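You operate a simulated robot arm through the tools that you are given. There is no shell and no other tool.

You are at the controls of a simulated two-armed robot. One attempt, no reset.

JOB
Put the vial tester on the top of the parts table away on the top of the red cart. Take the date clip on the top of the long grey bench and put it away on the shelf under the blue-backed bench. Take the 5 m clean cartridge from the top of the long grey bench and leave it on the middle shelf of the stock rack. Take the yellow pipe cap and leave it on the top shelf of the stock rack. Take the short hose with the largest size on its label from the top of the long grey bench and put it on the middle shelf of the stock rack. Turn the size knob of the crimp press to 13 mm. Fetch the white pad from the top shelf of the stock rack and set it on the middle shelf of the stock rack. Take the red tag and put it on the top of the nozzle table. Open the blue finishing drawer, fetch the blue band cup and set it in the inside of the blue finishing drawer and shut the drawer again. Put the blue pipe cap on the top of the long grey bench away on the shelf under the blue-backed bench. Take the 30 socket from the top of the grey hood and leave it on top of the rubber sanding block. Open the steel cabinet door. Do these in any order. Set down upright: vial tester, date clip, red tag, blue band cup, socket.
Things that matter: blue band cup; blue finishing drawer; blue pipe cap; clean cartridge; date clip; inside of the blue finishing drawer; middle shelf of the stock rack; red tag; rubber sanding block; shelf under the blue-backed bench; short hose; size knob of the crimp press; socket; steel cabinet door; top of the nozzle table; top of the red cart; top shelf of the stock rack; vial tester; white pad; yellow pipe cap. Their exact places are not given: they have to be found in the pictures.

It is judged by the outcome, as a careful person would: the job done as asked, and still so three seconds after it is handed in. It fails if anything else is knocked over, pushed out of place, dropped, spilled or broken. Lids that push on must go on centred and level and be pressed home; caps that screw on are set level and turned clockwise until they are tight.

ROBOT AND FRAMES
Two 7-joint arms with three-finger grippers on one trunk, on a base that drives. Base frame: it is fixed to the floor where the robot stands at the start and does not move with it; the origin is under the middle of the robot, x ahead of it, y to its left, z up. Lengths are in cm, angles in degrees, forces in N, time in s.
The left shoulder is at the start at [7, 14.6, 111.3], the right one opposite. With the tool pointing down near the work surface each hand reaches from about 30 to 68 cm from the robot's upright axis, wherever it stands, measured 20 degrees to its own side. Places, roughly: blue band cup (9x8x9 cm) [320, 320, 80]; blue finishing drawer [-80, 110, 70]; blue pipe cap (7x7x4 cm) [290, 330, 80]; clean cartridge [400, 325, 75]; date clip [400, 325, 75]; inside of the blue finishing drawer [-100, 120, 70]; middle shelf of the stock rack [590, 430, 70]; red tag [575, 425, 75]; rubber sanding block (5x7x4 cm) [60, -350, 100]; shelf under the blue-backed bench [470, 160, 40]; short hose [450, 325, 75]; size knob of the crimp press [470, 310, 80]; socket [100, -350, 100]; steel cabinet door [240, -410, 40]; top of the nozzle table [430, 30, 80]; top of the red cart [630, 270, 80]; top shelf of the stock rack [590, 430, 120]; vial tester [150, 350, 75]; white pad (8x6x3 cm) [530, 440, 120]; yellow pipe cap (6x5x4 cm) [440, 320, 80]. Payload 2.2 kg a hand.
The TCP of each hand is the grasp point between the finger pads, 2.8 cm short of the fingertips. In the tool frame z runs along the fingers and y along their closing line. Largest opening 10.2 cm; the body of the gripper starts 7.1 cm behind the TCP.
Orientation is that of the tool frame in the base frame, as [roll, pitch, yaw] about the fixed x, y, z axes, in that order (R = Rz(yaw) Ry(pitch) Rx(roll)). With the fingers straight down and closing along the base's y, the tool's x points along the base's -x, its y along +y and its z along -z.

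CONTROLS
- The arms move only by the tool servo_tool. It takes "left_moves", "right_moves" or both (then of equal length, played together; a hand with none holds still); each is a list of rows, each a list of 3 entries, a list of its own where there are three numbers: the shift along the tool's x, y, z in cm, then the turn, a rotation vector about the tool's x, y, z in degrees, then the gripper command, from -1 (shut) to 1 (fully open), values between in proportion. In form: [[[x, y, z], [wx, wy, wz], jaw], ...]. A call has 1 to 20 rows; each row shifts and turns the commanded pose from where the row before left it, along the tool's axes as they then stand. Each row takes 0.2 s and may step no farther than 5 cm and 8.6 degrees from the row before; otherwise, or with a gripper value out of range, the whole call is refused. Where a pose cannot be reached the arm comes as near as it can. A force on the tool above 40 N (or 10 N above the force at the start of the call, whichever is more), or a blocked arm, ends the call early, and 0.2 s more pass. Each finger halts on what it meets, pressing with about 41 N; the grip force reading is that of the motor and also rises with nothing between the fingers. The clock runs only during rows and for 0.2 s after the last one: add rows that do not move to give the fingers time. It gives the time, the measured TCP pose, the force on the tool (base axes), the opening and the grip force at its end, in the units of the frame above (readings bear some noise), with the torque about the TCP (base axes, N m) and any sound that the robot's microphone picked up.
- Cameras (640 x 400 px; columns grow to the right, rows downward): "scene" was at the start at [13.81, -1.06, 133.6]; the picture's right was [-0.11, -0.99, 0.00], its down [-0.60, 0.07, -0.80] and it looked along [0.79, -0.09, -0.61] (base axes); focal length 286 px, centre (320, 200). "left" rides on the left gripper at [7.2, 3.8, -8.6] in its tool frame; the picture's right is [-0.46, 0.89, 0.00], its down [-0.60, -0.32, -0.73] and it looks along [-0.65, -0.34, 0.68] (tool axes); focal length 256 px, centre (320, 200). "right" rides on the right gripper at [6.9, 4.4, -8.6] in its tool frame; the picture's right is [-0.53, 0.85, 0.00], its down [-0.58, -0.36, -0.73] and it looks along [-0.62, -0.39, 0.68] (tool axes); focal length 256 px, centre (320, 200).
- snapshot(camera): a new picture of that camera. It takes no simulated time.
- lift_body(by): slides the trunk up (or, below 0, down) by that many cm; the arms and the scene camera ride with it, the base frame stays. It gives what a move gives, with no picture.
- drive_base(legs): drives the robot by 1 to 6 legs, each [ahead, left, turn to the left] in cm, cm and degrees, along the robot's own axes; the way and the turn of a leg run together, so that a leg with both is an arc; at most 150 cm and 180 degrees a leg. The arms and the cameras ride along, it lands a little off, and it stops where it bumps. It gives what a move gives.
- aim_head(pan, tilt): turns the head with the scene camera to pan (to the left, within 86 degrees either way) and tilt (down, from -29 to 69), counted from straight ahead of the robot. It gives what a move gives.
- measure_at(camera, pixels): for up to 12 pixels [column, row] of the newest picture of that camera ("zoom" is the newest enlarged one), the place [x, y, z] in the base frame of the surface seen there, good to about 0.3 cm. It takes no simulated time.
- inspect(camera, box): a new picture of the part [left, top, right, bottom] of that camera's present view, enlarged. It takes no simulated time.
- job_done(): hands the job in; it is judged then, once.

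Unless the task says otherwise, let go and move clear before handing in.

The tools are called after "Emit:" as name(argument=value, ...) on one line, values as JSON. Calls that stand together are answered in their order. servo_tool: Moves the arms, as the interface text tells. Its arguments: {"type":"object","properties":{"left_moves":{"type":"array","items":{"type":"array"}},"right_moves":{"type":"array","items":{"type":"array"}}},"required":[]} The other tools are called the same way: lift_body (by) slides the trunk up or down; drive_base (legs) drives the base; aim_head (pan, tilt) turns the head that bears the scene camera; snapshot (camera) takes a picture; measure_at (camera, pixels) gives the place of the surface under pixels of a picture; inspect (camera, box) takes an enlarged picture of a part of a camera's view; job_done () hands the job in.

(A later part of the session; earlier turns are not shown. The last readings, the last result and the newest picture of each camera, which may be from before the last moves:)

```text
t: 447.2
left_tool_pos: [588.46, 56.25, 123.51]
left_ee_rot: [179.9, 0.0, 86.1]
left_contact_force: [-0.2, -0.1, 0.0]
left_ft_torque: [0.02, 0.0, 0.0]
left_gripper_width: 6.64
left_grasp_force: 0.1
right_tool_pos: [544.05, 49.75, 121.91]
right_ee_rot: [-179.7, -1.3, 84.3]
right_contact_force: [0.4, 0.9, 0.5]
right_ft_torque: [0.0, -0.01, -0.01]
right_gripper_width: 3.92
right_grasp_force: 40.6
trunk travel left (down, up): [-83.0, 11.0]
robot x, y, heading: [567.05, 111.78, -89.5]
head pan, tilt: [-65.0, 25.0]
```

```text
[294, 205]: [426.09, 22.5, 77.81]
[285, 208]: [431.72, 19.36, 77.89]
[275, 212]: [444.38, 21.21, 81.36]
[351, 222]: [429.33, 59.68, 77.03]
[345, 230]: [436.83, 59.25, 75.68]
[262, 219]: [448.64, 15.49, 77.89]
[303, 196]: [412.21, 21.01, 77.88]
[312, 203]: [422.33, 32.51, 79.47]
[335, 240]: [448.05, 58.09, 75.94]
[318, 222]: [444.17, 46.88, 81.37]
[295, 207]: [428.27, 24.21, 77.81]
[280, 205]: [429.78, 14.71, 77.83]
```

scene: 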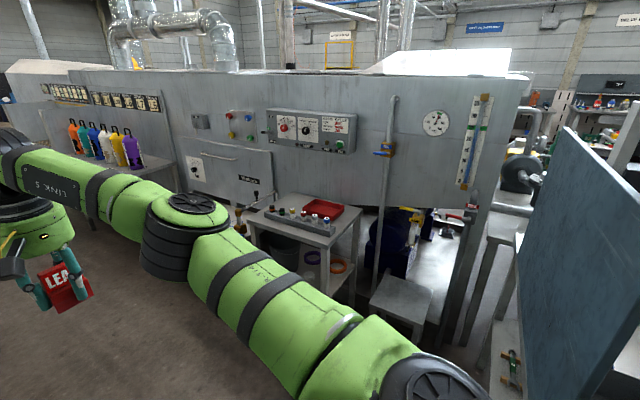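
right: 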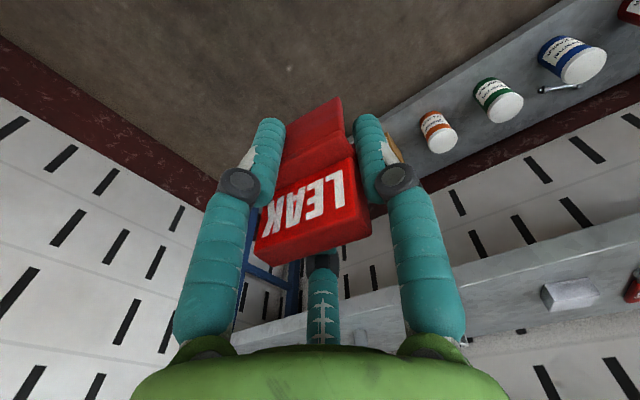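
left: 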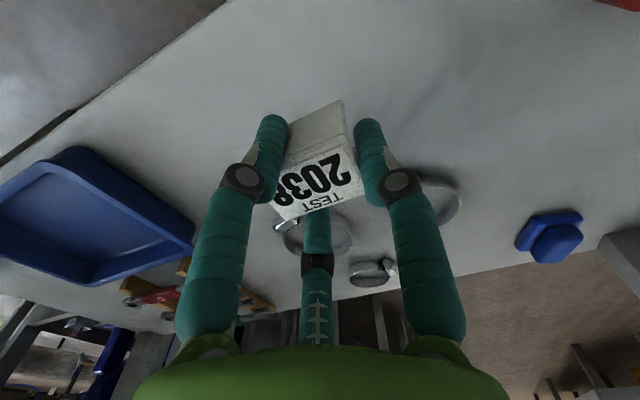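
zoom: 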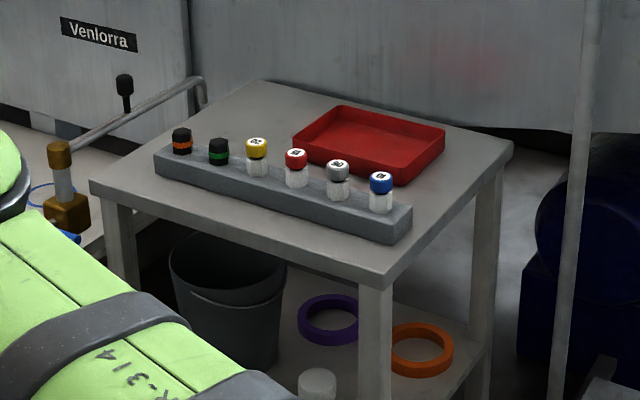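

Free patch on the table around (430,20) (behind the nozzle rack, left of the red tray), top z 77.8. Driving down the aisle and turning to face the table.

Emit:
drive_base(legs=[[114, 0, 0], [0, 0, -90]])

Emit:
aim_head(pan=-5, tilt=35)

Emit:
snapshot(camera="scene")

```text
t: 456.9
left_tool_pos: [512.86, -22.97, 123.56]
left_ee_rot: [179.8, 0.0, -3.9]
left_contact_force: [-0.6, -0.2, 0.0]
left_ft_torque: [0.0, -0.03, 0.0]
left_gripper_width: 6.64
left_grasp_force: 0.1
right_tool_pos: [506.5, 21.23, 122.03]
right_ee_rot: [-179.7, -1.2, -5.9]
right_contact_force: [-0.8, 0.8, -0.2]
right_ft_torque: [-0.01, 0.0, 0.0]
right_gripper_width: 3.92
right_grasp_force: 40.5
trunk travel left (down, up): [-83.0, 11.0]
robot x, y, heading: [568.36, -1.37, -179.4]
head pan, tilt: [-65.0, 25.0]
```

```text
t: 458.2
left_tool_pos: [512.78, -22.97, 123.49]
left_ee_rot: [179.9, 0.0, -3.9]
left_contact_force: [-0.9, -0.1, -0.9]
left_ft_torque: [0.02, -0.02, 0.01]
left_gripper_width: 6.6
left_grasp_force: 0.1
right_tool_pos: [506.48, 21.34, 121.94]
right_ee_rot: [-179.6, -1.3, -5.9]
right_contact_force: [-0.4, 0.5, -0.3]
right_ft_torque: [0.04, -0.01, 0.04]
right_gripper_width: 3.9
right_grasp_force: 41.1
trunk travel left (down, up): [-83.0, 11.0]
robot x, y, heading: [568.34, -1.52, -179.5]
head pan, tilt: [-5.0, 35.0]
```

```text
taken
```

scene: 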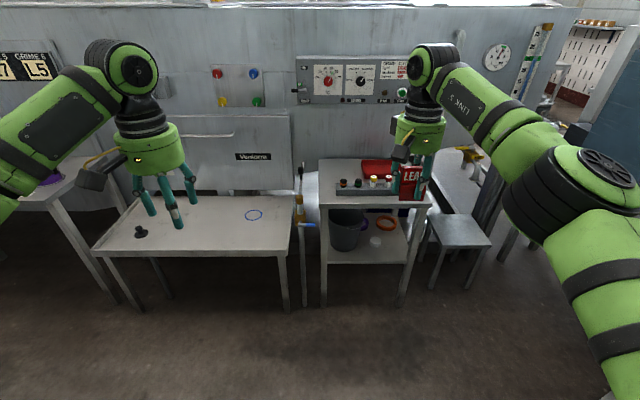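

Emit:
measure_at(camera="scene", pixels=[[340, 172], [335, 165], [350, 185], [300, 80], [220, 150], [300, 215], [360, 90], [335, 190], [325, 200], [255, 125], [370, 178], [322, 160]])

Emit:
inspect(camera="scene", box=[280, 130, 460, 250])

```text
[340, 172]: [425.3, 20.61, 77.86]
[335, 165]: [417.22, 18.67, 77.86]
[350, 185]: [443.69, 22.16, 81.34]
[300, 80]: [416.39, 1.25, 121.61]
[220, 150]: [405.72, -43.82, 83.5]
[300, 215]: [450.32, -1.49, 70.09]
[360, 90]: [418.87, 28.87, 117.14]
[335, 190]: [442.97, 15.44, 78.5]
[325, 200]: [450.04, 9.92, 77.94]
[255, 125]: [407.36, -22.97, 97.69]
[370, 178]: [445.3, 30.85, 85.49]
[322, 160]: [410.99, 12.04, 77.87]
```

```text
3.33 times, centred on (370, 190) of scene
```

zoom: 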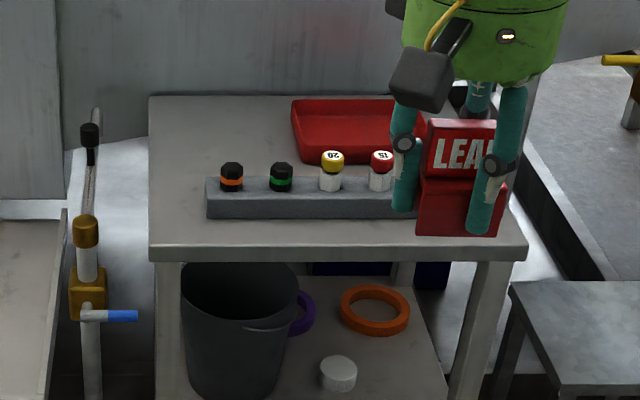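

Correcting the tag hand's slight tilt, retracting the left, lowering the trunk 25, and driving 60 ahead.

Emit:
servo_tool(right_moves=[[[0, 0, 0], [0, -1.2, 0], -1], [[0, 0, 0], [0, 0, 0], -1], [[0, 0, 0], [0, 0, 0], -1], [[0, 0, 0], [0, 0, 0], -1]], left_moves=[[[5, 0, 0], [0, 0, 0], 0.3], [[5, 0, 0], [0, 0, 0], 0.3], [[5, 0, 0], [0, 0, 0], 0.3], [[0, 0, 0], [0, 0, 0], 0.3]])

Emit:
lift_body(by=-25)

Emit:
drive_base(legs=[[60, 0, 0]])

Emit:
snapshot(camera="scene")

Emit:
snapshot(camera="right")

```text
t: 459.2
left_tool_pos: [527.84, -23.98, 123.37]
left_ee_rot: [179.9, 0.0, -4.0]
left_contact_force: [-0.4, 0.1, -0.2]
left_ft_torque: [-0.02, 0.0, 0.02]
left_gripper_width: 6.65
left_grasp_force: 0.1
right_tool_pos: [506.57, 21.2, 121.88]
right_ee_rot: [-179.9, -0.1, -5.8]
right_contact_force: [0.1, 0.0, 0.2]
right_ft_torque: [0.0, 0.0, 0.02]
right_gripper_width: 3.93
right_grasp_force: 41.0
trunk travel left (down, up): [-83.0, 11.0]
robot x, y, heading: [568.62, -1.86, -179.7]
head pan, tilt: [-5.0, 35.0]
```

```text
t: 461.8
left_tool_pos: [527.95, -24.09, 98.51]
left_ee_rot: [179.9, 0.0, -3.9]
left_contact_force: [-0.3, -0.7, -0.3]
left_ft_torque: [-0.01, 0.04, 0.01]
left_gripper_width: 6.62
left_grasp_force: 0.0
right_tool_pos: [506.53, 21.33, 96.8]
right_ee_rot: [-179.6, -0.1, -5.9]
right_contact_force: [0.6, -0.2, -0.3]
right_ft_torque: [-0.03, 0.01, 0.0]
right_gripper_width: 3.9
right_grasp_force: 41.2
trunk travel left (down, up): [-58.0, 36.0]
robot x, y, heading: [568.6, -1.76, -179.7]
head pan, tilt: [-5.0, 35.0]
```

```text
t: 465.2
left_tool_pos: [467.74, -24.36, 98.5]
left_ee_rot: [179.9, 0.0, -4.1]
left_contact_force: [0.0, 0.4, -0.1]
left_ft_torque: [0.01, -0.02, 0.02]
left_gripper_width: 6.65
left_grasp_force: 0.1
right_tool_pos: [446.64, 21.02, 96.95]
right_ee_rot: [-179.6, -0.1, -6.1]
right_contact_force: [0.5, -0.4, -0.1]
right_ft_torque: [0.0, 0.0, -0.05]
right_gripper_width: 3.88
right_grasp_force: 40.5
trunk travel left (down, up): [-58.0, 36.0]
robot x, y, heading: [508.63, -1.89, -180.0]
head pan, tilt: [-5.0, 35.0]
```

```text
taken
```

scene: 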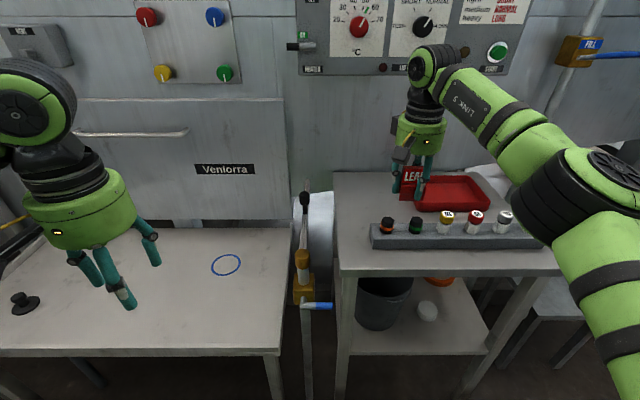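

```text
taken
```

right: 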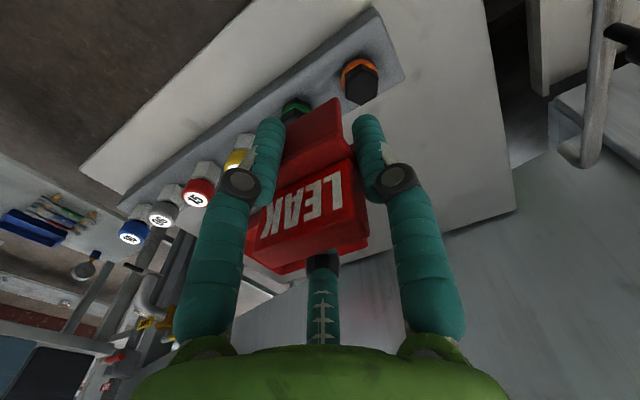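

Emit:
measure_at(camera="scene", pixels=[[418, 211], [400, 180], [360, 190], [375, 212], [345, 180], [370, 228], [390, 205], [337, 175]])

Emit:
inspect(camera="scene", box=[320, 140, 520, 280])

```text
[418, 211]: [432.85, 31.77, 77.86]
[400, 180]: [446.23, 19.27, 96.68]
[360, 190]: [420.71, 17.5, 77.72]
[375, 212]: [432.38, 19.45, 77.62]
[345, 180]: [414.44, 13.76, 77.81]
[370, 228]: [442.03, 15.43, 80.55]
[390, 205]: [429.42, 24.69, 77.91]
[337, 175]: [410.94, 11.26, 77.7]
```

```text
2.86 times, centred on (420, 210) of scene
```

zoom: 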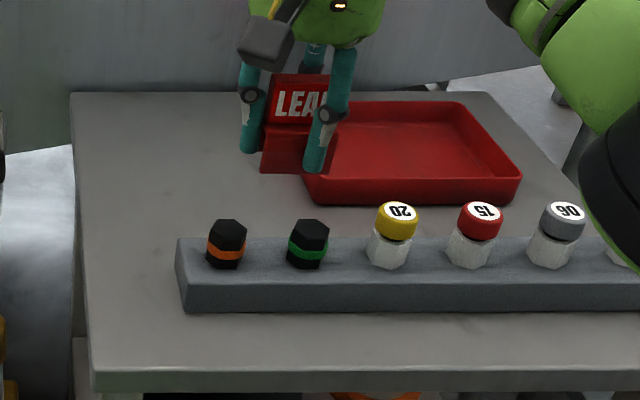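

Spot (430,19) is free. Driving 16.5 ahead and 1.5 left, then lowering.

Emit:
drive_base(legs=[[16.5, 1.5, 0]])

Emit:
servo_tool(right_moves=[[[0, 0, 4], [0, 0, 0], -1], [[0, 0, 4], [0, 0, 0], -1], [[0, 0, 3], [0, 0, 0], -1], [[0, 0, 0], [0, 0, 0], -1]])

Emit:
snapshot(camera="scene")

Emit:
snapshot(camera="right")

```text
t: 466.6
left_tool_pos: [451.4, -25.91, 98.43]
left_ee_rot: [179.9, 0.1, -4.2]
left_contact_force: [-0.1, -0.3, 0.6]
left_ft_torque: [-0.01, 0.0, 0.0]
left_gripper_width: 6.64
left_grasp_force: 0.0
right_tool_pos: [430.29, 19.63, 96.98]
right_ee_rot: [-179.7, -0.1, -6.1]
right_contact_force: [0.1, -0.1, -0.9]
right_ft_torque: [0.03, -0.03, 0.0]
right_gripper_width: 3.89
right_grasp_force: 41.3
trunk travel left (down, up): [-58.0, 36.0]
robot x, y, heading: [492.1, -3.89, -179.8]
head pan, tilt: [-5.0, 35.0]
```

```text
t: 467.6
left_tool_pos: [451.37, -25.88, 98.54]
left_ee_rot: [180.0, 0.0, -4.1]
left_contact_force: [0.7, 0.6, 0.8]
left_ft_torque: [-0.02, -0.03, -0.01]
left_gripper_width: 6.63
left_grasp_force: 0.0
right_tool_pos: [430.18, 19.78, 85.96]
right_ee_rot: [-179.8, -0.1, -6.1]
right_contact_force: [1.5, 0.5, -0.7]
right_ft_torque: [-0.01, -0.03, 0.04]
right_gripper_width: 3.89
right_grasp_force: 41.0
trunk travel left (down, up): [-58.0, 36.0]
robot x, y, heading: [492.34, -3.53, -179.7]
head pan, tilt: [-5.0, 35.0]
```

```text
taken
```

scene: 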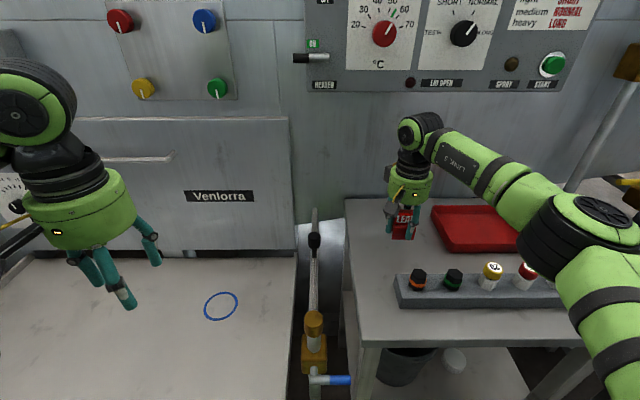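

```text
taken
```

right: 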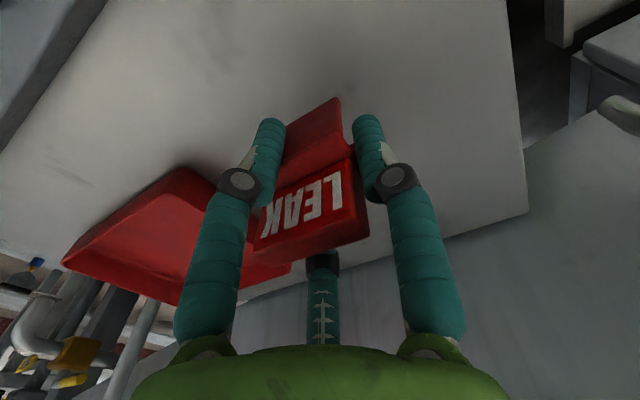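

Clear of the tray. Lowering 3.6, then creeping.

Emit:
servo_tool(right_moves=[[[0, 0, 2], [0, 0, 0], -1], [[0, 0, 1.6], [0, 0, 0], -1], [[0, 0, 0], [0, 0, 0], -1]])

Emit:
servo_tool(right_moves=[[[0, 0, 0.3], [0, 0, 0], -1], [[0, 0, 0], [0, 0, 0], -1]])

Emit:
servo_tool(right_moves=[[[0, 0, 0.3], [0, 0, 0], -1], [[0, 0, 0], [0, 0, 0], -1]])

```text
t: 468.4
left_tool_pos: [451.55, -25.87, 98.52]
left_ee_rot: [179.9, 0.0, -4.2]
left_contact_force: [0.3, -0.3, -0.2]
left_ft_torque: [0.02, 0.02, 0.05]
left_gripper_width: 6.63
left_grasp_force: 0.0
right_tool_pos: [430.39, 19.84, 82.26]
right_ee_rot: [-179.7, -0.2, -6.1]
right_contact_force: [-0.1, 1.2, -0.7]
right_ft_torque: [-0.03, 0.02, 0.0]
right_gripper_width: 3.88
right_grasp_force: 41.2
trunk travel left (down, up): [-58.0, 36.0]
robot x, y, heading: [492.06, -3.46, -180.0]
head pan, tilt: [-5.0, 35.0]
```

```text
t: 469.0
left_tool_pos: [451.42, -25.83, 98.51]
left_ee_rot: [179.9, 0.0, -4.1]
left_contact_force: [0.9, -0.5, 0.7]
left_ft_torque: [0.02, 0.01, -0.03]
left_gripper_width: 6.63
left_grasp_force: 0.1
right_tool_pos: [430.53, 19.79, 82.03]
right_ee_rot: [-179.7, 0.0, -6.0]
right_contact_force: [-0.1, -0.6, 0.1]
right_ft_torque: [-0.01, 0.02, -0.03]
right_gripper_width: 3.89
right_grasp_force: 41.6
trunk travel left (down, up): [-58.0, 36.0]
robot x, y, heading: [492.37, -3.68, -179.6]
head pan, tilt: [-5.0, 35.0]
```

```text
t: 469.6
left_tool_pos: [451.4, -25.77, 98.46]
left_ee_rot: [179.9, 0.0, -4.0]
left_contact_force: [-0.1, 1.3, 0.0]
left_ft_torque: [0.0, 0.01, -0.03]
left_gripper_width: 6.65
left_grasp_force: 0.1
right_tool_pos: [430.31, 19.79, 81.86]
right_ee_rot: [-179.8, 0.0, -6.1]
right_contact_force: [1.0, -0.3, -0.6]
right_ft_torque: [0.0, -0.01, -0.03]
right_gripper_width: 3.88
right_grasp_force: 40.9
trunk travel left (down, up): [-58.0, 36.0]
robot x, y, heading: [492.12, -3.75, -179.6]
head pan, tilt: [-5.0, 35.0]
```

Emit:
servo_tool(right_moves=[[[0, 0, 0.25], [0, 0, 0], -1], [[0, 0, 0], [0, 0, 0], -1]])

Emit:
servo_tool(right_moves=[[[0, 0, 0.2], [0, 0, 0], -1], [[0, 0, 0], [0, 0, 0], -1]])

```text
t: 470.2
left_tool_pos: [451.47, -26.0, 98.59]
left_ee_rot: [180.0, 0.2, -4.1]
left_contact_force: [0.3, -0.2, 0.4]
left_ft_torque: [-0.03, 0.0, -0.01]
left_gripper_width: 6.63
left_grasp_force: 0.1
right_tool_pos: [430.49, 19.67, 81.72]
right_ee_rot: [-179.7, 0.1, -6.1]
right_contact_force: [-3.2, 2.7, 12.4]
right_ft_torque: [0.52, -0.02, 0.12]
right_gripper_width: 3.91
right_grasp_force: 41.2
trunk travel left (down, up): [-58.0, 36.0]
robot x, y, heading: [492.06, -3.69, -179.7]
head pan, tilt: [-5.0, 35.0]
```

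```text
t: 470.8
left_tool_pos: [451.69, -25.91, 98.79]
left_ee_rot: [179.9, 0.2, -4.1]
left_contact_force: [-0.1, 0.4, 0.7]
left_ft_torque: [-0.01, 0.01, 0.04]
left_gripper_width: 6.63
left_grasp_force: 0.1
right_tool_pos: [430.45, 19.67, 81.8]
right_ee_rot: [-179.7, 0.5, -6.2]
right_contact_force: [-5.1, 6.5, 25.8]
right_ft_torque: [1.02, -0.04, 0.15]
right_gripper_width: 3.92
right_grasp_force: 40.9
trunk travel left (down, up): [-58.0, 36.0]
robot x, y, heading: [492.24, -3.71, -179.9]
head pan, tilt: [-5.0, 35.0]
```

Contact. Easing up 0.3, opening, and rising 18.

Emit:
servo_tool(right_moves=[[[0, 0, -0.3], [0, 0, 0], -1], [[0, 0, 0], [0, 0, 0], -0.2], [[0, 0, 0], [0, 0, 0], 0], [[0, 0, 0], [0, 0, 0], 0.3], [[0, 0, 0], [0, 0, 0], 0.3], [[0, 0, -3], [0, 0, 0], 0.3], [[0, 0, -5], [0, 0, 0], 0.3], [[0, 0, -5], [0, 0, 0], 0.3], [[0, 0, -5], [0, 0, 0], 0.3], [[0, 0, 0], [0, 0, 0], 0.3]])

Emit:
inspect(camera="scene", box=[340, 100, 560, 320])

```text
t: 473.0
left_tool_pos: [451.5, -25.88, 98.37]
left_ee_rot: [179.8, 0.0, -4.1]
left_contact_force: [0.5, -0.3, 0.4]
left_ft_torque: [0.0, -0.01, 0.01]
left_gripper_width: 6.58
left_grasp_force: 0.0
right_tool_pos: [430.16, 19.71, 99.65]
right_ee_rot: [-179.9, -0.3, -6.1]
right_contact_force: [-0.1, 0.4, -1.1]
right_ft_torque: [-0.01, -0.03, 0.0]
right_gripper_width: 6.63
right_grasp_force: 0.0
trunk travel left (down, up): [-58.0, 36.0]
robot x, y, heading: [492.25, -3.52, -179.8]
head pan, tilt: [-5.0, 35.0]
```

```text
1.82 times, centred on (450, 210) of scene
```

zoom: 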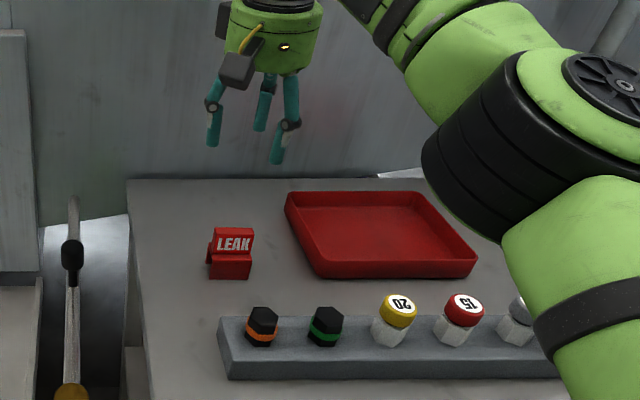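

The tag stands upright on the nozzle table. Now back out and return to the long bench: extend the left hand (tucks the elbow), raise, back up, turn right, and go up the aisle.

Emit:
drive_base(legs=[[-75, 0, 0]])

Emit:
servo_tool(left_moves=[[[-5, 0, 0], [0, 0, 0], 0.3], [[-5, 0, 0], [0, 0, 0], 0.3], [[-5, 0, 0], [0, 0, 0], 0.3], [[0, 0, 0], [0, 0, 0], 0.3]])

Emit:
lift_body(by=28)

Emit:
drive_base(legs=[[0, 0, -90], [130, 0, 0], [125, 0, 0]])

```text
t: 477.1
left_tool_pos: [526.67, -25.55, 98.41]
left_ee_rot: [179.9, 0.0, -4.6]
left_contact_force: [-0.6, -0.5, -0.2]
left_ft_torque: [0.05, -0.02, 0.08]
left_gripper_width: 6.64
left_grasp_force: 0.2
right_tool_pos: [505.93, 20.12, 99.62]
right_ee_rot: [-179.6, -0.1, -6.6]
right_contact_force: [-0.1, 0.3, -0.7]
right_ft_torque: [0.02, -0.01, -0.01]
right_gripper_width: 6.65
right_grasp_force: 0.0
trunk travel left (down, up): [-58.0, 36.0]
robot x, y, heading: [567.39, -3.88, 179.8]
head pan, tilt: [-5.0, 35.0]
```

```text
t: 478.1
left_tool_pos: [511.82, -24.57, 98.33]
left_ee_rot: [179.9, 0.1, -4.7]
left_contact_force: [0.0, 0.0, 0.4]
left_ft_torque: [0.05, 0.05, -0.01]
left_gripper_width: 6.61
left_grasp_force: 0.0
right_tool_pos: [506.18, 20.03, 99.75]
right_ee_rot: [-179.6, 0.0, -6.6]
right_contact_force: [0.1, -0.4, -0.8]
right_ft_torque: [0.03, 0.04, 0.04]
right_gripper_width: 6.67
right_grasp_force: 0.1
trunk travel left (down, up): [-58.0, 36.0]
robot x, y, heading: [567.49, -3.41, 179.8]
head pan, tilt: [-5.0, 35.0]
```

```text
t: 480.9
left_tool_pos: [511.74, -24.49, 126.34]
left_ee_rot: [179.9, 0.0, -4.7]
left_contact_force: [-0.1, -0.8, -0.5]
left_ft_torque: [0.03, -0.04, -0.01]
left_gripper_width: 6.66
left_grasp_force: 0.1
right_tool_pos: [506.02, 20.11, 127.65]
right_ee_rot: [-179.7, 0.0, -6.6]
right_contact_force: [-0.4, -0.5, -1.3]
right_ft_torque: [-0.02, 0.0, 0.01]
right_gripper_width: 6.64
right_grasp_force: 0.1
trunk travel left (down, up): [-86.0, 8.0]
robot x, y, heading: [567.27, -3.17, 179.9]
head pan, tilt: [-5.0, 35.0]
```

```text
t: 497.1
left_tool_pos: [551.68, 305.62, 126.39]
left_ee_rot: [179.9, 0.2, -95.3]
left_contact_force: [0.0, 0.5, 0.6]
left_ft_torque: [0.03, -0.02, -0.03]
left_gripper_width: 6.64
left_grasp_force: 0.0
right_tool_pos: [596.14, 310.8, 127.8]
right_ee_rot: [-179.8, 0.0, -97.3]
right_contact_force: [-0.1, -0.4, -0.8]
right_ft_torque: [-0.03, 0.02, 0.01]
right_gripper_width: 6.6
right_grasp_force: 0.0
trunk travel left (down, up): [-86.0, 8.0]
robot x, y, heading: [571.6, 249.76, 89.2]
head pan, tilt: [-5.0, 35.0]
```

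Back at y≈250. Sidestepping left 230 to stand before the blue band cup.

Emit:
drive_base(legs=[[0, 115, 0.4], [0, 115, 0.4]])

Emit:
aim_head(pan=15, tilt=45)

Emit:
snapshot(camera="scene")

Emit:
snapshot(camera="left")

```text
t: 508.4
left_tool_pos: [322.08, 309.09, 126.37]
left_ee_rot: [179.8, 0.0, -94.8]
left_contact_force: [0.0, -0.1, -0.1]
left_ft_torque: [0.02, 0.01, 0.0]
left_gripper_width: 6.62
left_grasp_force: 0.0
right_tool_pos: [366.52, 314.64, 127.65]
right_ee_rot: [-179.9, -0.1, -96.7]
right_contact_force: [0.6, -0.4, 0.2]
right_ft_torque: [-0.02, 0.01, -0.02]
right_gripper_width: 6.65
right_grasp_force: 0.1
trunk travel left (down, up): [-86.0, 8.0]
robot x, y, heading: [342.38, 253.04, 89.6]
head pan, tilt: [-5.0, 35.0]
```

```text
t: 509.2
left_tool_pos: [321.84, 309.05, 126.41]
left_ee_rot: [179.8, 0.0, -94.7]
left_contact_force: [0.0, 0.2, 0.4]
left_ft_torque: [-0.02, 0.02, -0.01]
left_gripper_width: 6.64
left_grasp_force: 0.1
right_tool_pos: [366.38, 314.61, 127.73]
right_ee_rot: [-179.6, -0.1, -96.7]
right_contact_force: [0.5, 0.0, -0.5]
right_ft_torque: [0.0, 0.0, 0.01]
right_gripper_width: 6.64
right_grasp_force: 0.1
trunk travel left (down, up): [-86.0, 8.0]
robot x, y, heading: [342.69, 253.38, 89.8]
head pan, tilt: [15.0, 45.0]
```

```text
taken
```

scene: 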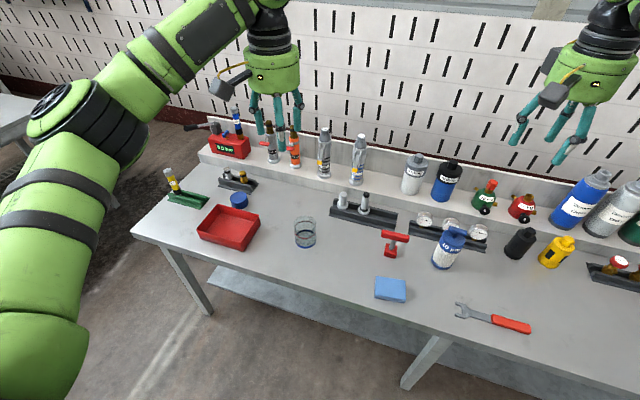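

```text
taken
```

left: 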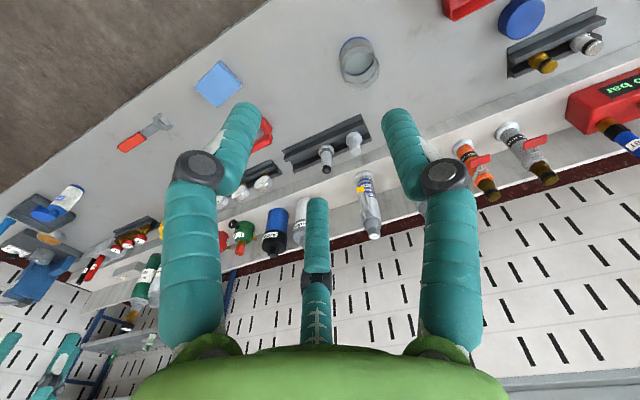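

The cup is at scene (305,232). Zooming in.

Emit:
inspect(camera="scene", box=[275, 205, 335, 255])

Emit:
measure_at(camera="zoom", pixels=[[220, 150], [320, 110], [420, 150], [320, 200], [230, 300], [410, 300], [320, 340], [320, 270], [215, 200], [425, 200], [320, 390], [320, 120]])

Emit:
inspect(camera="left", box=[325, 25, 395, 95])

```text
8.00 times, centred on (305, 230) of scene
```

zoom: 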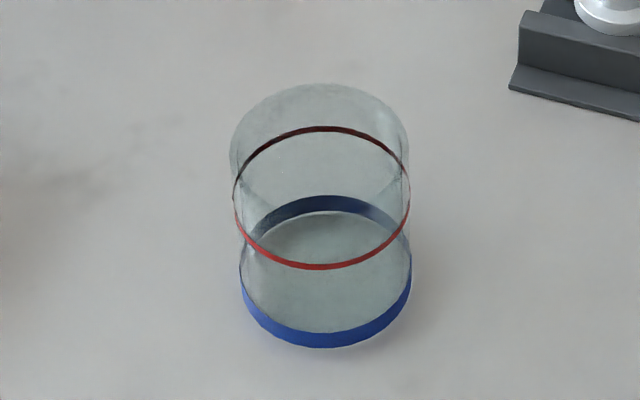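

```text
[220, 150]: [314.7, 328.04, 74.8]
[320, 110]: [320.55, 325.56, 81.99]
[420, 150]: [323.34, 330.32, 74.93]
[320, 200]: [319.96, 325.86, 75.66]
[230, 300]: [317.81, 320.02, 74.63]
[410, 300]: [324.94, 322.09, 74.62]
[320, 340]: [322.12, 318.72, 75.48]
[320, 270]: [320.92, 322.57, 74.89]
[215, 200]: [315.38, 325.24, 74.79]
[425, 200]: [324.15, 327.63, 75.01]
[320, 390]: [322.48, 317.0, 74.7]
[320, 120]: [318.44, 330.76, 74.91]
```

```text
5.71 times, centred on (360, 60) of left
```

zoom: 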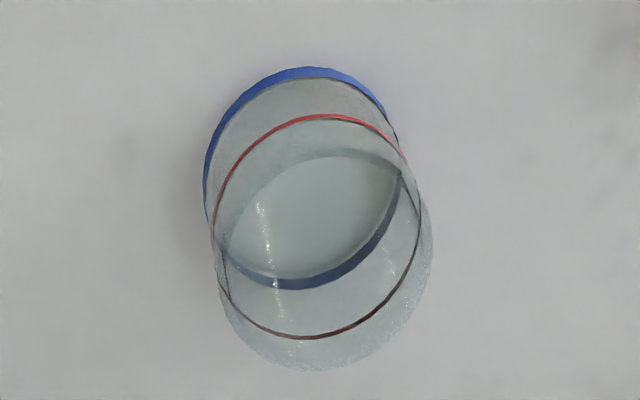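

It's an open glass cup, blue band at the base, centre ≈ (321.1,322.3), ~7.3 cm wide, height ~8. I'll drive 13 ahead so that the left hand is above and lower the trunk 20.

Emit:
drive_base(legs=[[13, 0.8, 0]])

Emit:
lift_body(by=-20)

Emit:
servo_tool(left_moves=[[[0, 0, 3], [0, 0, 0], 1], [[0, 0, 3], [0, 0, 0], 1], [[0, 0, 3], [0, 0, 0], 1], [[0, 0, 0], [0, 0, 0], 1]])

Emit:
snapshot(camera="left")

Emit:
snapshot(camera="scene")

```text
t: 510.5
left_tool_pos: [321.33, 321.42, 126.57]
left_ee_rot: [179.9, 0.3, -94.9]
left_contact_force: [-0.5, -0.2, -0.5]
left_ft_torque: [0.05, -0.01, 0.02]
left_gripper_width: 6.62
left_grasp_force: 0.1
right_tool_pos: [365.91, 327.04, 127.93]
right_ee_rot: [-179.9, 0.1, -96.9]
right_contact_force: [-0.4, -0.7, 0.3]
right_ft_torque: [0.04, 0.01, -0.03]
right_gripper_width: 6.62
right_grasp_force: 0.0
trunk travel left (down, up): [-86.0, 8.0]
robot x, y, heading: [342.23, 266.04, 89.5]
head pan, tilt: [15.0, 45.0]
```

```text
t: 512.7
left_tool_pos: [321.24, 321.92, 106.43]
left_ee_rot: [179.9, 0.2, -94.9]
left_contact_force: [-0.5, 0.6, -0.2]
left_ft_torque: [0.01, -0.03, 0.0]
left_gripper_width: 6.63
left_grasp_force: 0.1
right_tool_pos: [365.98, 327.33, 107.87]
right_ee_rot: [-179.8, -0.1, -96.9]
right_contact_force: [-0.3, 1.0, 0.0]
right_ft_torque: [-0.03, -0.01, 0.0]
right_gripper_width: 6.63
right_grasp_force: 0.1
trunk travel left (down, up): [-66.0, 28.0]
robot x, y, heading: [341.89, 265.62, 89.5]
head pan, tilt: [15.0, 45.0]
```

```text
t: 513.7
left_tool_pos: [321.51, 321.71, 97.38]
left_ee_rot: [179.9, 0.1, -94.9]
left_contact_force: [0.0, -0.3, -1.0]
left_ft_torque: [-0.02, 0.01, 0.0]
left_gripper_width: 10.22
left_grasp_force: 0.0
right_tool_pos: [365.85, 327.31, 107.81]
right_ee_rot: [-179.8, -0.1, -96.9]
right_contact_force: [0.5, 0.4, 0.9]
right_ft_torque: [0.0, 0.02, 0.02]
right_gripper_width: 6.65
right_grasp_force: 0.0
trunk travel left (down, up): [-66.0, 28.0]
robot x, y, heading: [341.87, 265.93, 89.7]
head pan, tilt: [15.0, 45.0]
```

```text
taken
```

left: 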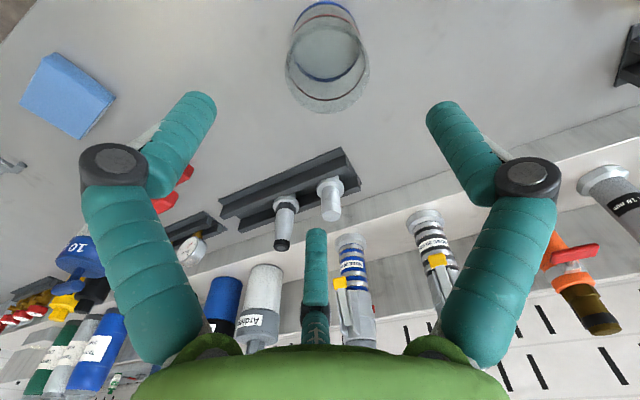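

```text
taken
```

scene: 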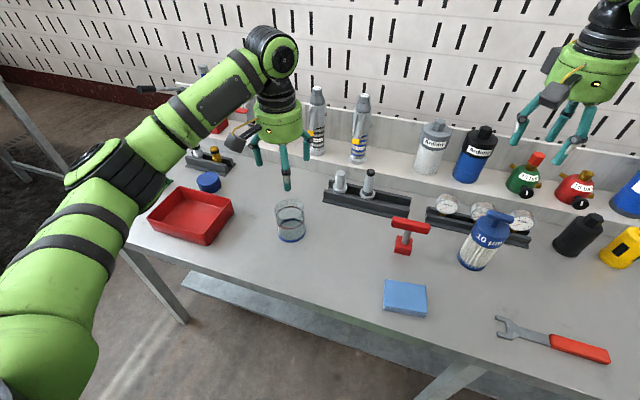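

Emit:
inspect(camera="left", box=[270, 0, 390, 120])

Emit:
measure_at(camera="left", pixels=[[325, 4], [302, 12], [350, 14], [328, 80], [352, 55], [304, 68], [325, 50], [295, 90], [366, 80]])

```text
3.33 times, centred on (330, 60) of left
```

zoom: 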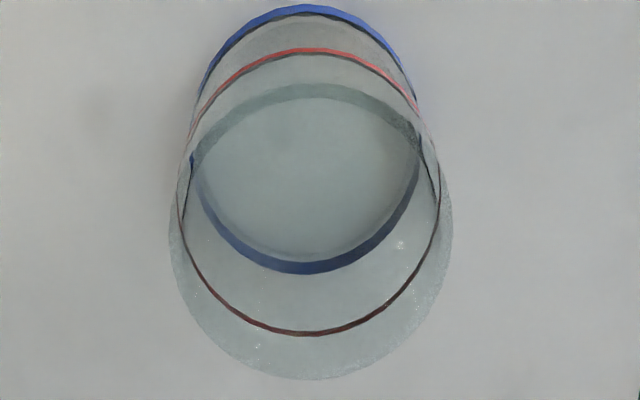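

```text
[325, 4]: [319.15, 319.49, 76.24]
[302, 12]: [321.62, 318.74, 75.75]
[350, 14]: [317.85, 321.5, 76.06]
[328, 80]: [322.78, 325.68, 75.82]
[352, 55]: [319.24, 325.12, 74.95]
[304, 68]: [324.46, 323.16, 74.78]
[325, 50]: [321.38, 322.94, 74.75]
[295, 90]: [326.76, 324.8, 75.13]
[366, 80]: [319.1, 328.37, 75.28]
```

Cup centre (321.4,322.35), radius 3.6. Adjusting 0.6 and descending to z≈80.

Emit:
servo_tool(left_moves=[[[-0.6, 0, 3], [0, 0, 0], 1], [[0, 0, 3], [0, 0, 0], 1], [[0, 0, 3], [0, 0, 0], 1], [[0, 0, 3], [0, 0, 0], 1], [[0, 0, 3], [0, 0, 0], 1], [[0, 0, 2.2], [0, 0, 0], 1], [[0, 0, 0], [0, 0, 0], 1]])

Emit:
snapshot(camera="left")

```text
t: 515.3
left_tool_pos: [321.27, 322.51, 80.19]
left_ee_rot: [179.9, 0.1, -94.9]
left_contact_force: [-0.9, 0.0, -0.8]
left_ft_torque: [0.0, 0.0, 0.0]
left_gripper_width: 10.2
left_grasp_force: 0.0
right_tool_pos: [365.87, 327.43, 107.74]
right_ee_rot: [-179.9, 0.0, -96.9]
right_contact_force: [0.6, -0.3, 0.6]
right_ft_torque: [0.0, -0.01, 0.02]
right_gripper_width: 6.63
right_grasp_force: 0.0
trunk travel left (down, up): [-66.0, 28.0]
robot x, y, heading: [341.74, 265.83, 89.4]
head pan, tilt: [15.0, 45.0]
```

```text
taken
```

left: 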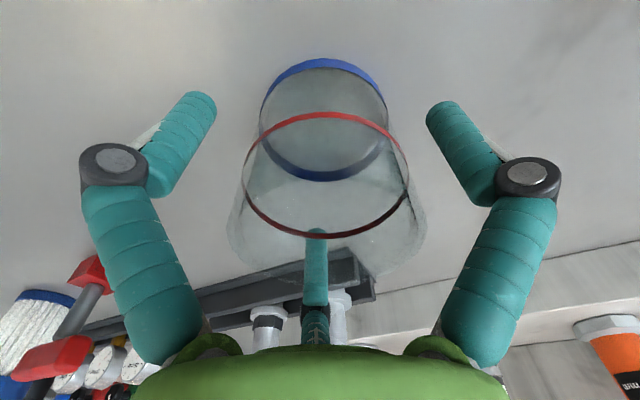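

Centred. Closing gradually.

Emit:
servo_tool(left_moves=[[[0, 0, 0], [0, 0, 0], 0.7], [[0, 0, 0], [0, 0, 0], 0.5], [[0, 0, 0], [0, 0, 0], 0.3], [[0, 0, 0], [0, 0, 0], 0.3]])

Emit:
snapshot(camera="left")

```text
t: 516.3
left_tool_pos: [321.32, 322.48, 80.26]
left_ee_rot: [179.9, 0.1, -94.9]
left_contact_force: [-0.7, 0.4, 1.3]
left_ft_torque: [0.03, 0.01, 0.02]
left_gripper_width: 7.28
left_grasp_force: 40.4
right_tool_pos: [365.91, 327.43, 107.84]
right_ee_rot: [-179.8, -0.1, -97.0]
right_contact_force: [-0.3, -0.7, 0.6]
right_ft_torque: [0.02, -0.03, 0.01]
right_gripper_width: 6.65
right_grasp_force: 0.1
trunk travel left (down, up): [-66.0, 28.0]
robot x, y, heading: [342.12, 265.97, 89.4]
head pan, tilt: [15.0, 45.0]
```

```text
taken
```

left: 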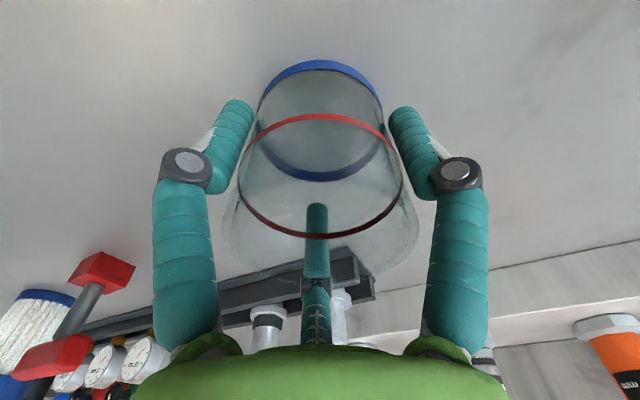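

Gripped (7.28 cm). Lifting 28 and sidestepping left so the right hand is over the blue cap.

Emit:
servo_tool(left_moves=[[[0, 0, -2], [0, 0, 0], 0.2], [[0, 0, -4.5], [0, 0, 0], 0.2], [[0, 0, -4.5], [0, 0, 0], 0.2], [[0, 0, -4.5], [0, 0, 0], 0.2], [[0, 0, -4.5], [0, 0, 0], 0.2], [[0, 0, -4.5], [0, 0, 0], 0.2], [[0, 0, -4.5], [0, 0, 0], 0.2], [[0, 0, 0], [0, 0, 0], 0.2]])

Emit:
drive_base(legs=[[-5, 0, 0], [0, 73, 0]])

Emit:
aim_head(pan=-15, tilt=45)

Emit:
snapshot(camera="scene")

Emit:
snapshot(camera="right")

Emit:
snapshot(camera="left")

```text
t: 518.1
left_tool_pos: [321.48, 322.37, 109.12]
left_ee_rot: [179.9, 0.0, -94.9]
left_contact_force: [0.1, -0.1, -1.2]
left_ft_torque: [-0.04, -0.02, -0.01]
left_gripper_width: 7.29
left_grasp_force: 41.2
right_tool_pos: [365.7, 327.51, 107.73]
right_ee_rot: [-179.6, -0.1, -96.9]
right_contact_force: [0.1, -0.3, -0.2]
right_ft_torque: [0.01, 0.02, -0.02]
right_gripper_width: 6.66
right_grasp_force: 0.1
trunk travel left (down, up): [-66.0, 28.0]
robot x, y, heading: [342.14, 265.87, 89.4]
head pan, tilt: [15.0, 45.0]
```

```text
t: 522.5
left_tool_pos: [250.08, 318.35, 109.09]
left_ee_rot: [179.9, 0.0, -95.2]
left_contact_force: [0.2, -0.1, -0.3]
left_ft_torque: [-0.01, -0.01, -0.02]
left_gripper_width: 7.22
left_grasp_force: 40.5
right_tool_pos: [294.42, 323.2, 107.77]
right_ee_rot: [-179.8, -0.1, -97.2]
right_contact_force: [0.3, 0.0, -0.8]
right_ft_torque: [0.03, -0.01, -0.01]
right_gripper_width: 6.64
right_grasp_force: 0.0
trunk travel left (down, up): [-66.0, 28.0]
robot x, y, heading: [269.86, 261.92, 89.1]
head pan, tilt: [15.0, 45.0]
```

```text
t: 523.5
left_tool_pos: [250.07, 318.24, 109.16]
left_ee_rot: [179.9, 0.0, -95.2]
left_contact_force: [0.4, -1.5, -0.7]
left_ft_torque: [0.0, 0.01, 0.07]
left_gripper_width: 7.19
left_grasp_force: 41.4
right_tool_pos: [294.4, 323.17, 107.74]
right_ee_rot: [-179.8, -0.1, -97.4]
right_contact_force: [0.7, 0.3, 0.6]
right_ft_torque: [-0.01, 0.02, 0.0]
right_gripper_width: 6.65
right_grasp_force: 0.1
trunk travel left (down, up): [-66.0, 28.0]
robot x, y, heading: [270.28, 261.4, 88.9]
head pan, tilt: [-15.0, 45.0]
```

```text
taken
```

scene: 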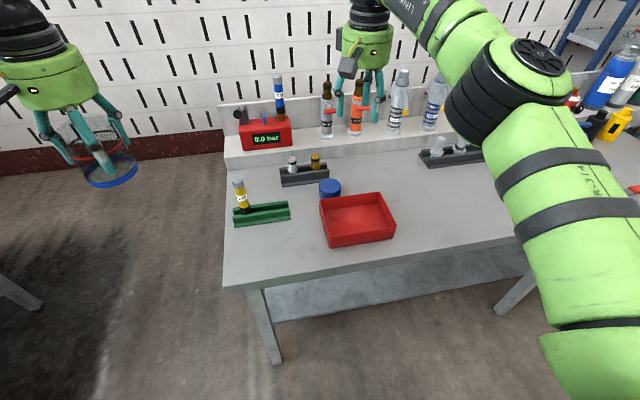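

```text
taken
```

right: 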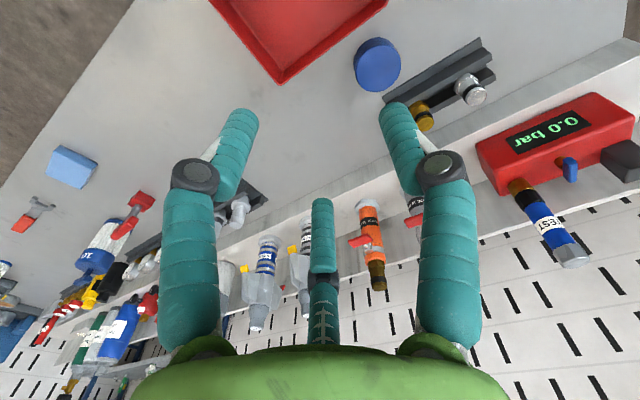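

```text
taken
```

left: 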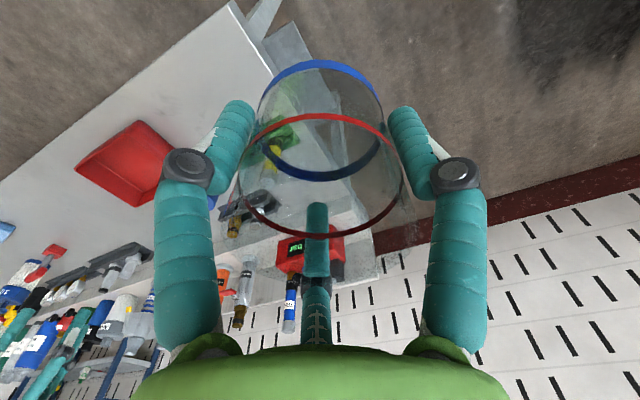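

Blue cap at right cam (377,65). Measuring it and neighbours.

Emit:
measure_at(camera="right", pixels=[[377, 62], [356, 65], [399, 62], [377, 42], [374, 88], [390, 97], [280, 80], [330, 50], [385, 8], [470, 45]])

Emit:
inspect(camera="scene", box=[270, 150, 410, 250])

```text
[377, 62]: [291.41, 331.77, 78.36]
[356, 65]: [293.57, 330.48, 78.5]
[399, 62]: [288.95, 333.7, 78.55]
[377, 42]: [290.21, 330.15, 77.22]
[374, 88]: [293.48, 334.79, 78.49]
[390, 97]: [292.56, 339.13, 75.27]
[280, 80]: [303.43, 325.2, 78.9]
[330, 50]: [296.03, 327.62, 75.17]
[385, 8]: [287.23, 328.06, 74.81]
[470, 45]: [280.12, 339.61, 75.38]
```

```text
4.00 times, centred on (340, 200) of scene
```

zoom: 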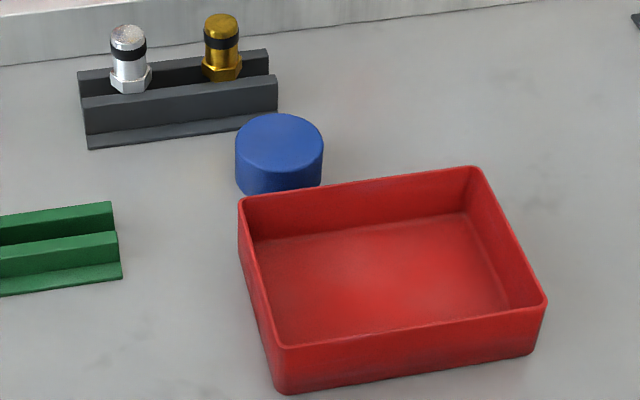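

Emit:
measure_at(camera="zoom", pixels=[[272, 118], [268, 95], [225, 128], [240, 205], [300, 192], [215, 160], [225, 180], [335, 160], [350, 140], [279, 140], [240, 150], [322, 145]])

```text
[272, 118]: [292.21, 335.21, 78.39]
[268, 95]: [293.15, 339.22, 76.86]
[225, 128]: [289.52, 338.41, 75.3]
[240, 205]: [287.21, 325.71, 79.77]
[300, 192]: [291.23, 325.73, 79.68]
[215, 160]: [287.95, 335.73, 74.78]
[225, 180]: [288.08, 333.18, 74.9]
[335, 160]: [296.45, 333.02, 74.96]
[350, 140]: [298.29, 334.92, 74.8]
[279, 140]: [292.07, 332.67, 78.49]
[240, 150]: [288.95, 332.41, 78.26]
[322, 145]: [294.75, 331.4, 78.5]
```

Cap centre (291.85,332.2), radius ~2.95; room on both sides. Driving 8 ahead, aligning, descending.

Emit:
drive_base(legs=[[8, 0, 0]])

Emit:
servo_tool(right_moves=[[[-0.75, 2.77, 0], [0, 0, 0], 0.6], [[0, 0, 4], [0, 0, 0], 0.6], [[0, 0, 4], [0, 0, 0], 0.6], [[0, 0, 4], [0, 0, 0], 0.6], [[0, 0, 4], [0, 0, 0], 0.6], [[0, 0, 0], [0, 0, 0], 0.6]])

Emit:
snapshot(camera="right")

```text
t: 524.5
left_tool_pos: [250.18, 326.01, 109.2]
left_ee_rot: [180.0, 0.1, -95.3]
left_contact_force: [0.6, -0.2, -0.9]
left_ft_torque: [-0.01, 0.02, 0.0]
left_gripper_width: 7.17
left_grasp_force: 41.4
right_tool_pos: [294.58, 330.81, 107.86]
right_ee_rot: [-179.8, -0.1, -97.2]
right_contact_force: [0.2, -0.4, -0.3]
right_ft_torque: [-0.01, 0.03, 0.0]
right_gripper_width: 6.65
right_grasp_force: 0.0
trunk travel left (down, up): [-66.0, 28.0]
robot x, y, heading: [269.97, 269.6, 89.3]
head pan, tilt: [-15.0, 45.0]
```

```text
t: 525.9
left_tool_pos: [250.21, 326.23, 109.17]
left_ee_rot: [179.9, 0.1, -95.3]
left_contact_force: [-0.3, -0.3, -0.2]
left_ft_torque: [0.02, -0.03, -0.03]
left_gripper_width: 7.16
left_grasp_force: 41.2
right_tool_pos: [291.86, 331.99, 91.86]
right_ee_rot: [-179.7, 0.0, -97.2]
right_contact_force: [-0.2, 0.0, -0.5]
right_ft_torque: [0.04, -0.01, 0.03]
right_gripper_width: 8.15
right_grasp_force: 0.0
trunk travel left (down, up): [-66.0, 28.0]
robot x, y, heading: [270.1, 269.24, 89.3]
head pan, tilt: [-15.0, 45.0]
```

```text
taken
```

right: 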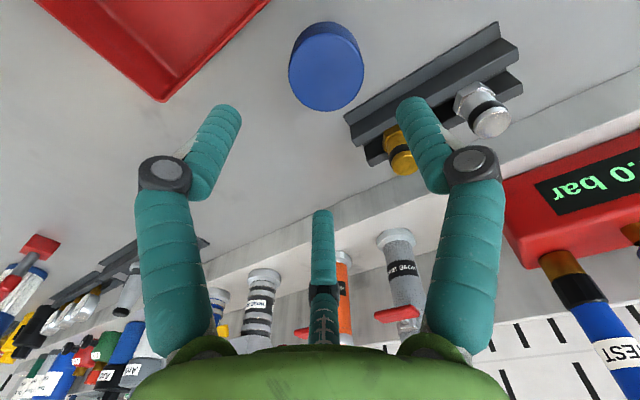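

Aligned. Descending 13.6 and closing on the cap.

Emit:
servo_tool(right_moves=[[[0, 0, 4], [0, 0, 0], 0.5], [[0, 0, 4], [0, 0, 0], 0.5], [[0, 0, 3.5], [0, 0, 0], 0.5], [[0, 0, 2], [0, 0, 0], 0.5], [[0, 0, 0], [0, 0, 0], 0.3], [[0, 0, 0], [0, 0, 0], -1], [[0, 0, 0], [0, 0, 0], -1], [[0, 0, 0], [0, 0, 0], -1]])

Emit:
snapshot(camera="right")

```text
t: 527.7
left_tool_pos: [250.24, 326.06, 109.14]
left_ee_rot: [179.9, 0.1, -95.3]
left_contact_force: [-0.3, 0.4, -0.1]
left_ft_torque: [-0.01, -0.03, -0.03]
left_gripper_width: 7.15
left_grasp_force: 40.7
right_tool_pos: [291.91, 331.83, 78.11]
right_ee_rot: [-179.8, 0.0, -97.2]
right_contact_force: [0.3, 0.8, 1.6]
right_ft_torque: [0.01, 0.03, -0.01]
right_gripper_width: 5.95
right_grasp_force: 40.9
trunk travel left (down, up): [-66.0, 28.0]
robot x, y, heading: [269.54, 269.57, 88.9]
head pan, tilt: [-15.0, 45.0]
```

```text
taken
```

right: 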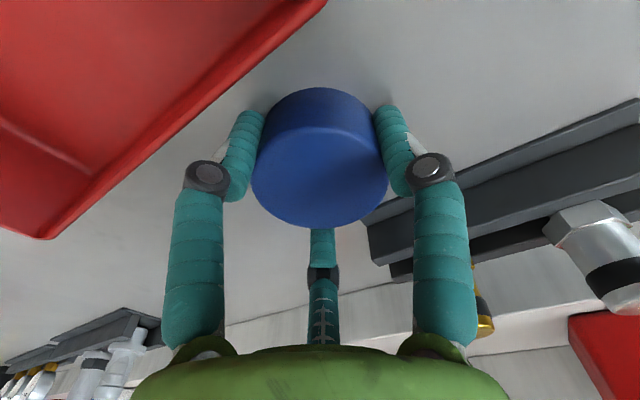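

Cap gripped (5.95). Lifting, raising the trunk, then travelling to the blue-backed bench and turning to face it.

Emit:
servo_tool(right_moves=[[[0, 0, -3], [0, 0, 0], -1], [[0, 0, -4.5], [0, 0, 0], -1], [[0, 0, -4.5], [0, 0, 0], -1], [[0, 0, -4.5], [0, 0, 0], -1], [[0, 0, -4.5], [0, 0, 0], -1], [[0, 0, -4], [0, 0, 0], -1], [[0, 0, 0], [0, 0, 0], -1]])

Emit:
lift_body(by=27)

Emit:
drive_base(legs=[[-25, 0, 0], [0, -110, 0], [0, -115, 0.5]])

Emit:
snapshot(camera="left")

```text
t: 529.3
left_tool_pos: [250.23, 326.15, 109.07]
left_ee_rot: [179.8, 0.0, -95.3]
left_contact_force: [1.1, 0.0, -0.6]
left_ft_torque: [0.0, 0.02, -0.01]
left_gripper_width: 7.14
left_grasp_force: 41.0
right_tool_pos: [292.07, 331.89, 103.09]
right_ee_rot: [-179.8, -0.1, -97.3]
right_contact_force: [0.2, 0.3, -0.1]
right_ft_torque: [-0.03, 0.01, 0.03]
right_gripper_width: 5.98
right_grasp_force: 40.5
trunk travel left (down, up): [-66.0, 28.0]
robot x, y, heading: [269.98, 269.82, 89.1]
head pan, tilt: [-15.0, 45.0]
```

```text
t: 532.1
left_tool_pos: [250.3, 326.0, 136.13]
left_ee_rot: [179.9, 0.2, -95.2]
left_contact_force: [0.3, -1.1, -1.1]
left_ft_torque: [-0.01, 0.0, 0.01]
left_gripper_width: 7.03
left_grasp_force: 40.4
right_tool_pos: [292.0, 331.87, 130.19]
right_ee_rot: [-179.8, -0.1, -97.3]
right_contact_force: [-0.9, -0.3, 0.2]
right_ft_torque: [0.02, -0.01, -0.03]
right_gripper_width: 5.97
right_grasp_force: 41.2
trunk travel left (down, up): [-93.0, 1.0]
robot x, y, heading: [270.32, 269.71, 89.1]
head pan, tilt: [-15.0, 45.0]
```

```text
t: 544.7
left_tool_pos: [476.83, 297.34, 136.05]
left_ee_rot: [179.9, 0.1, -95.7]
left_contact_force: [-0.3, 0.0, -0.3]
left_ft_torque: [0.03, 0.03, 0.01]
left_gripper_width: 6.99
left_grasp_force: 40.5
right_tool_pos: [518.64, 302.85, 130.1]
right_ee_rot: [-179.7, -0.1, -97.8]
right_contact_force: [-0.3, -0.3, -0.2]
right_ft_torque: [0.0, -0.02, -0.01]
right_gripper_width: 5.99
right_grasp_force: 40.9
trunk travel left (down, up): [-93.0, 1.0]
robot x, y, heading: [496.48, 240.47, 88.6]
head pan, tilt: [-15.0, 45.0]
```

```text
taken
```

left: 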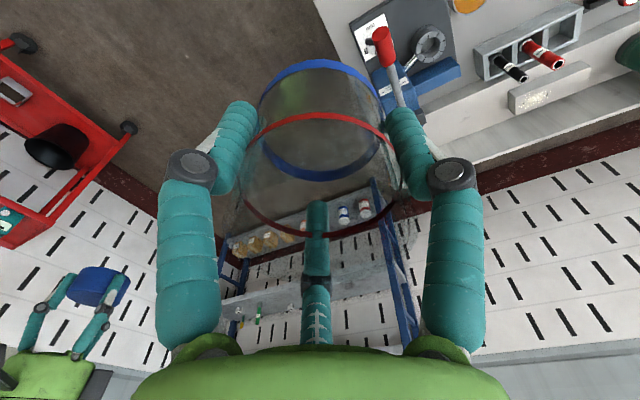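

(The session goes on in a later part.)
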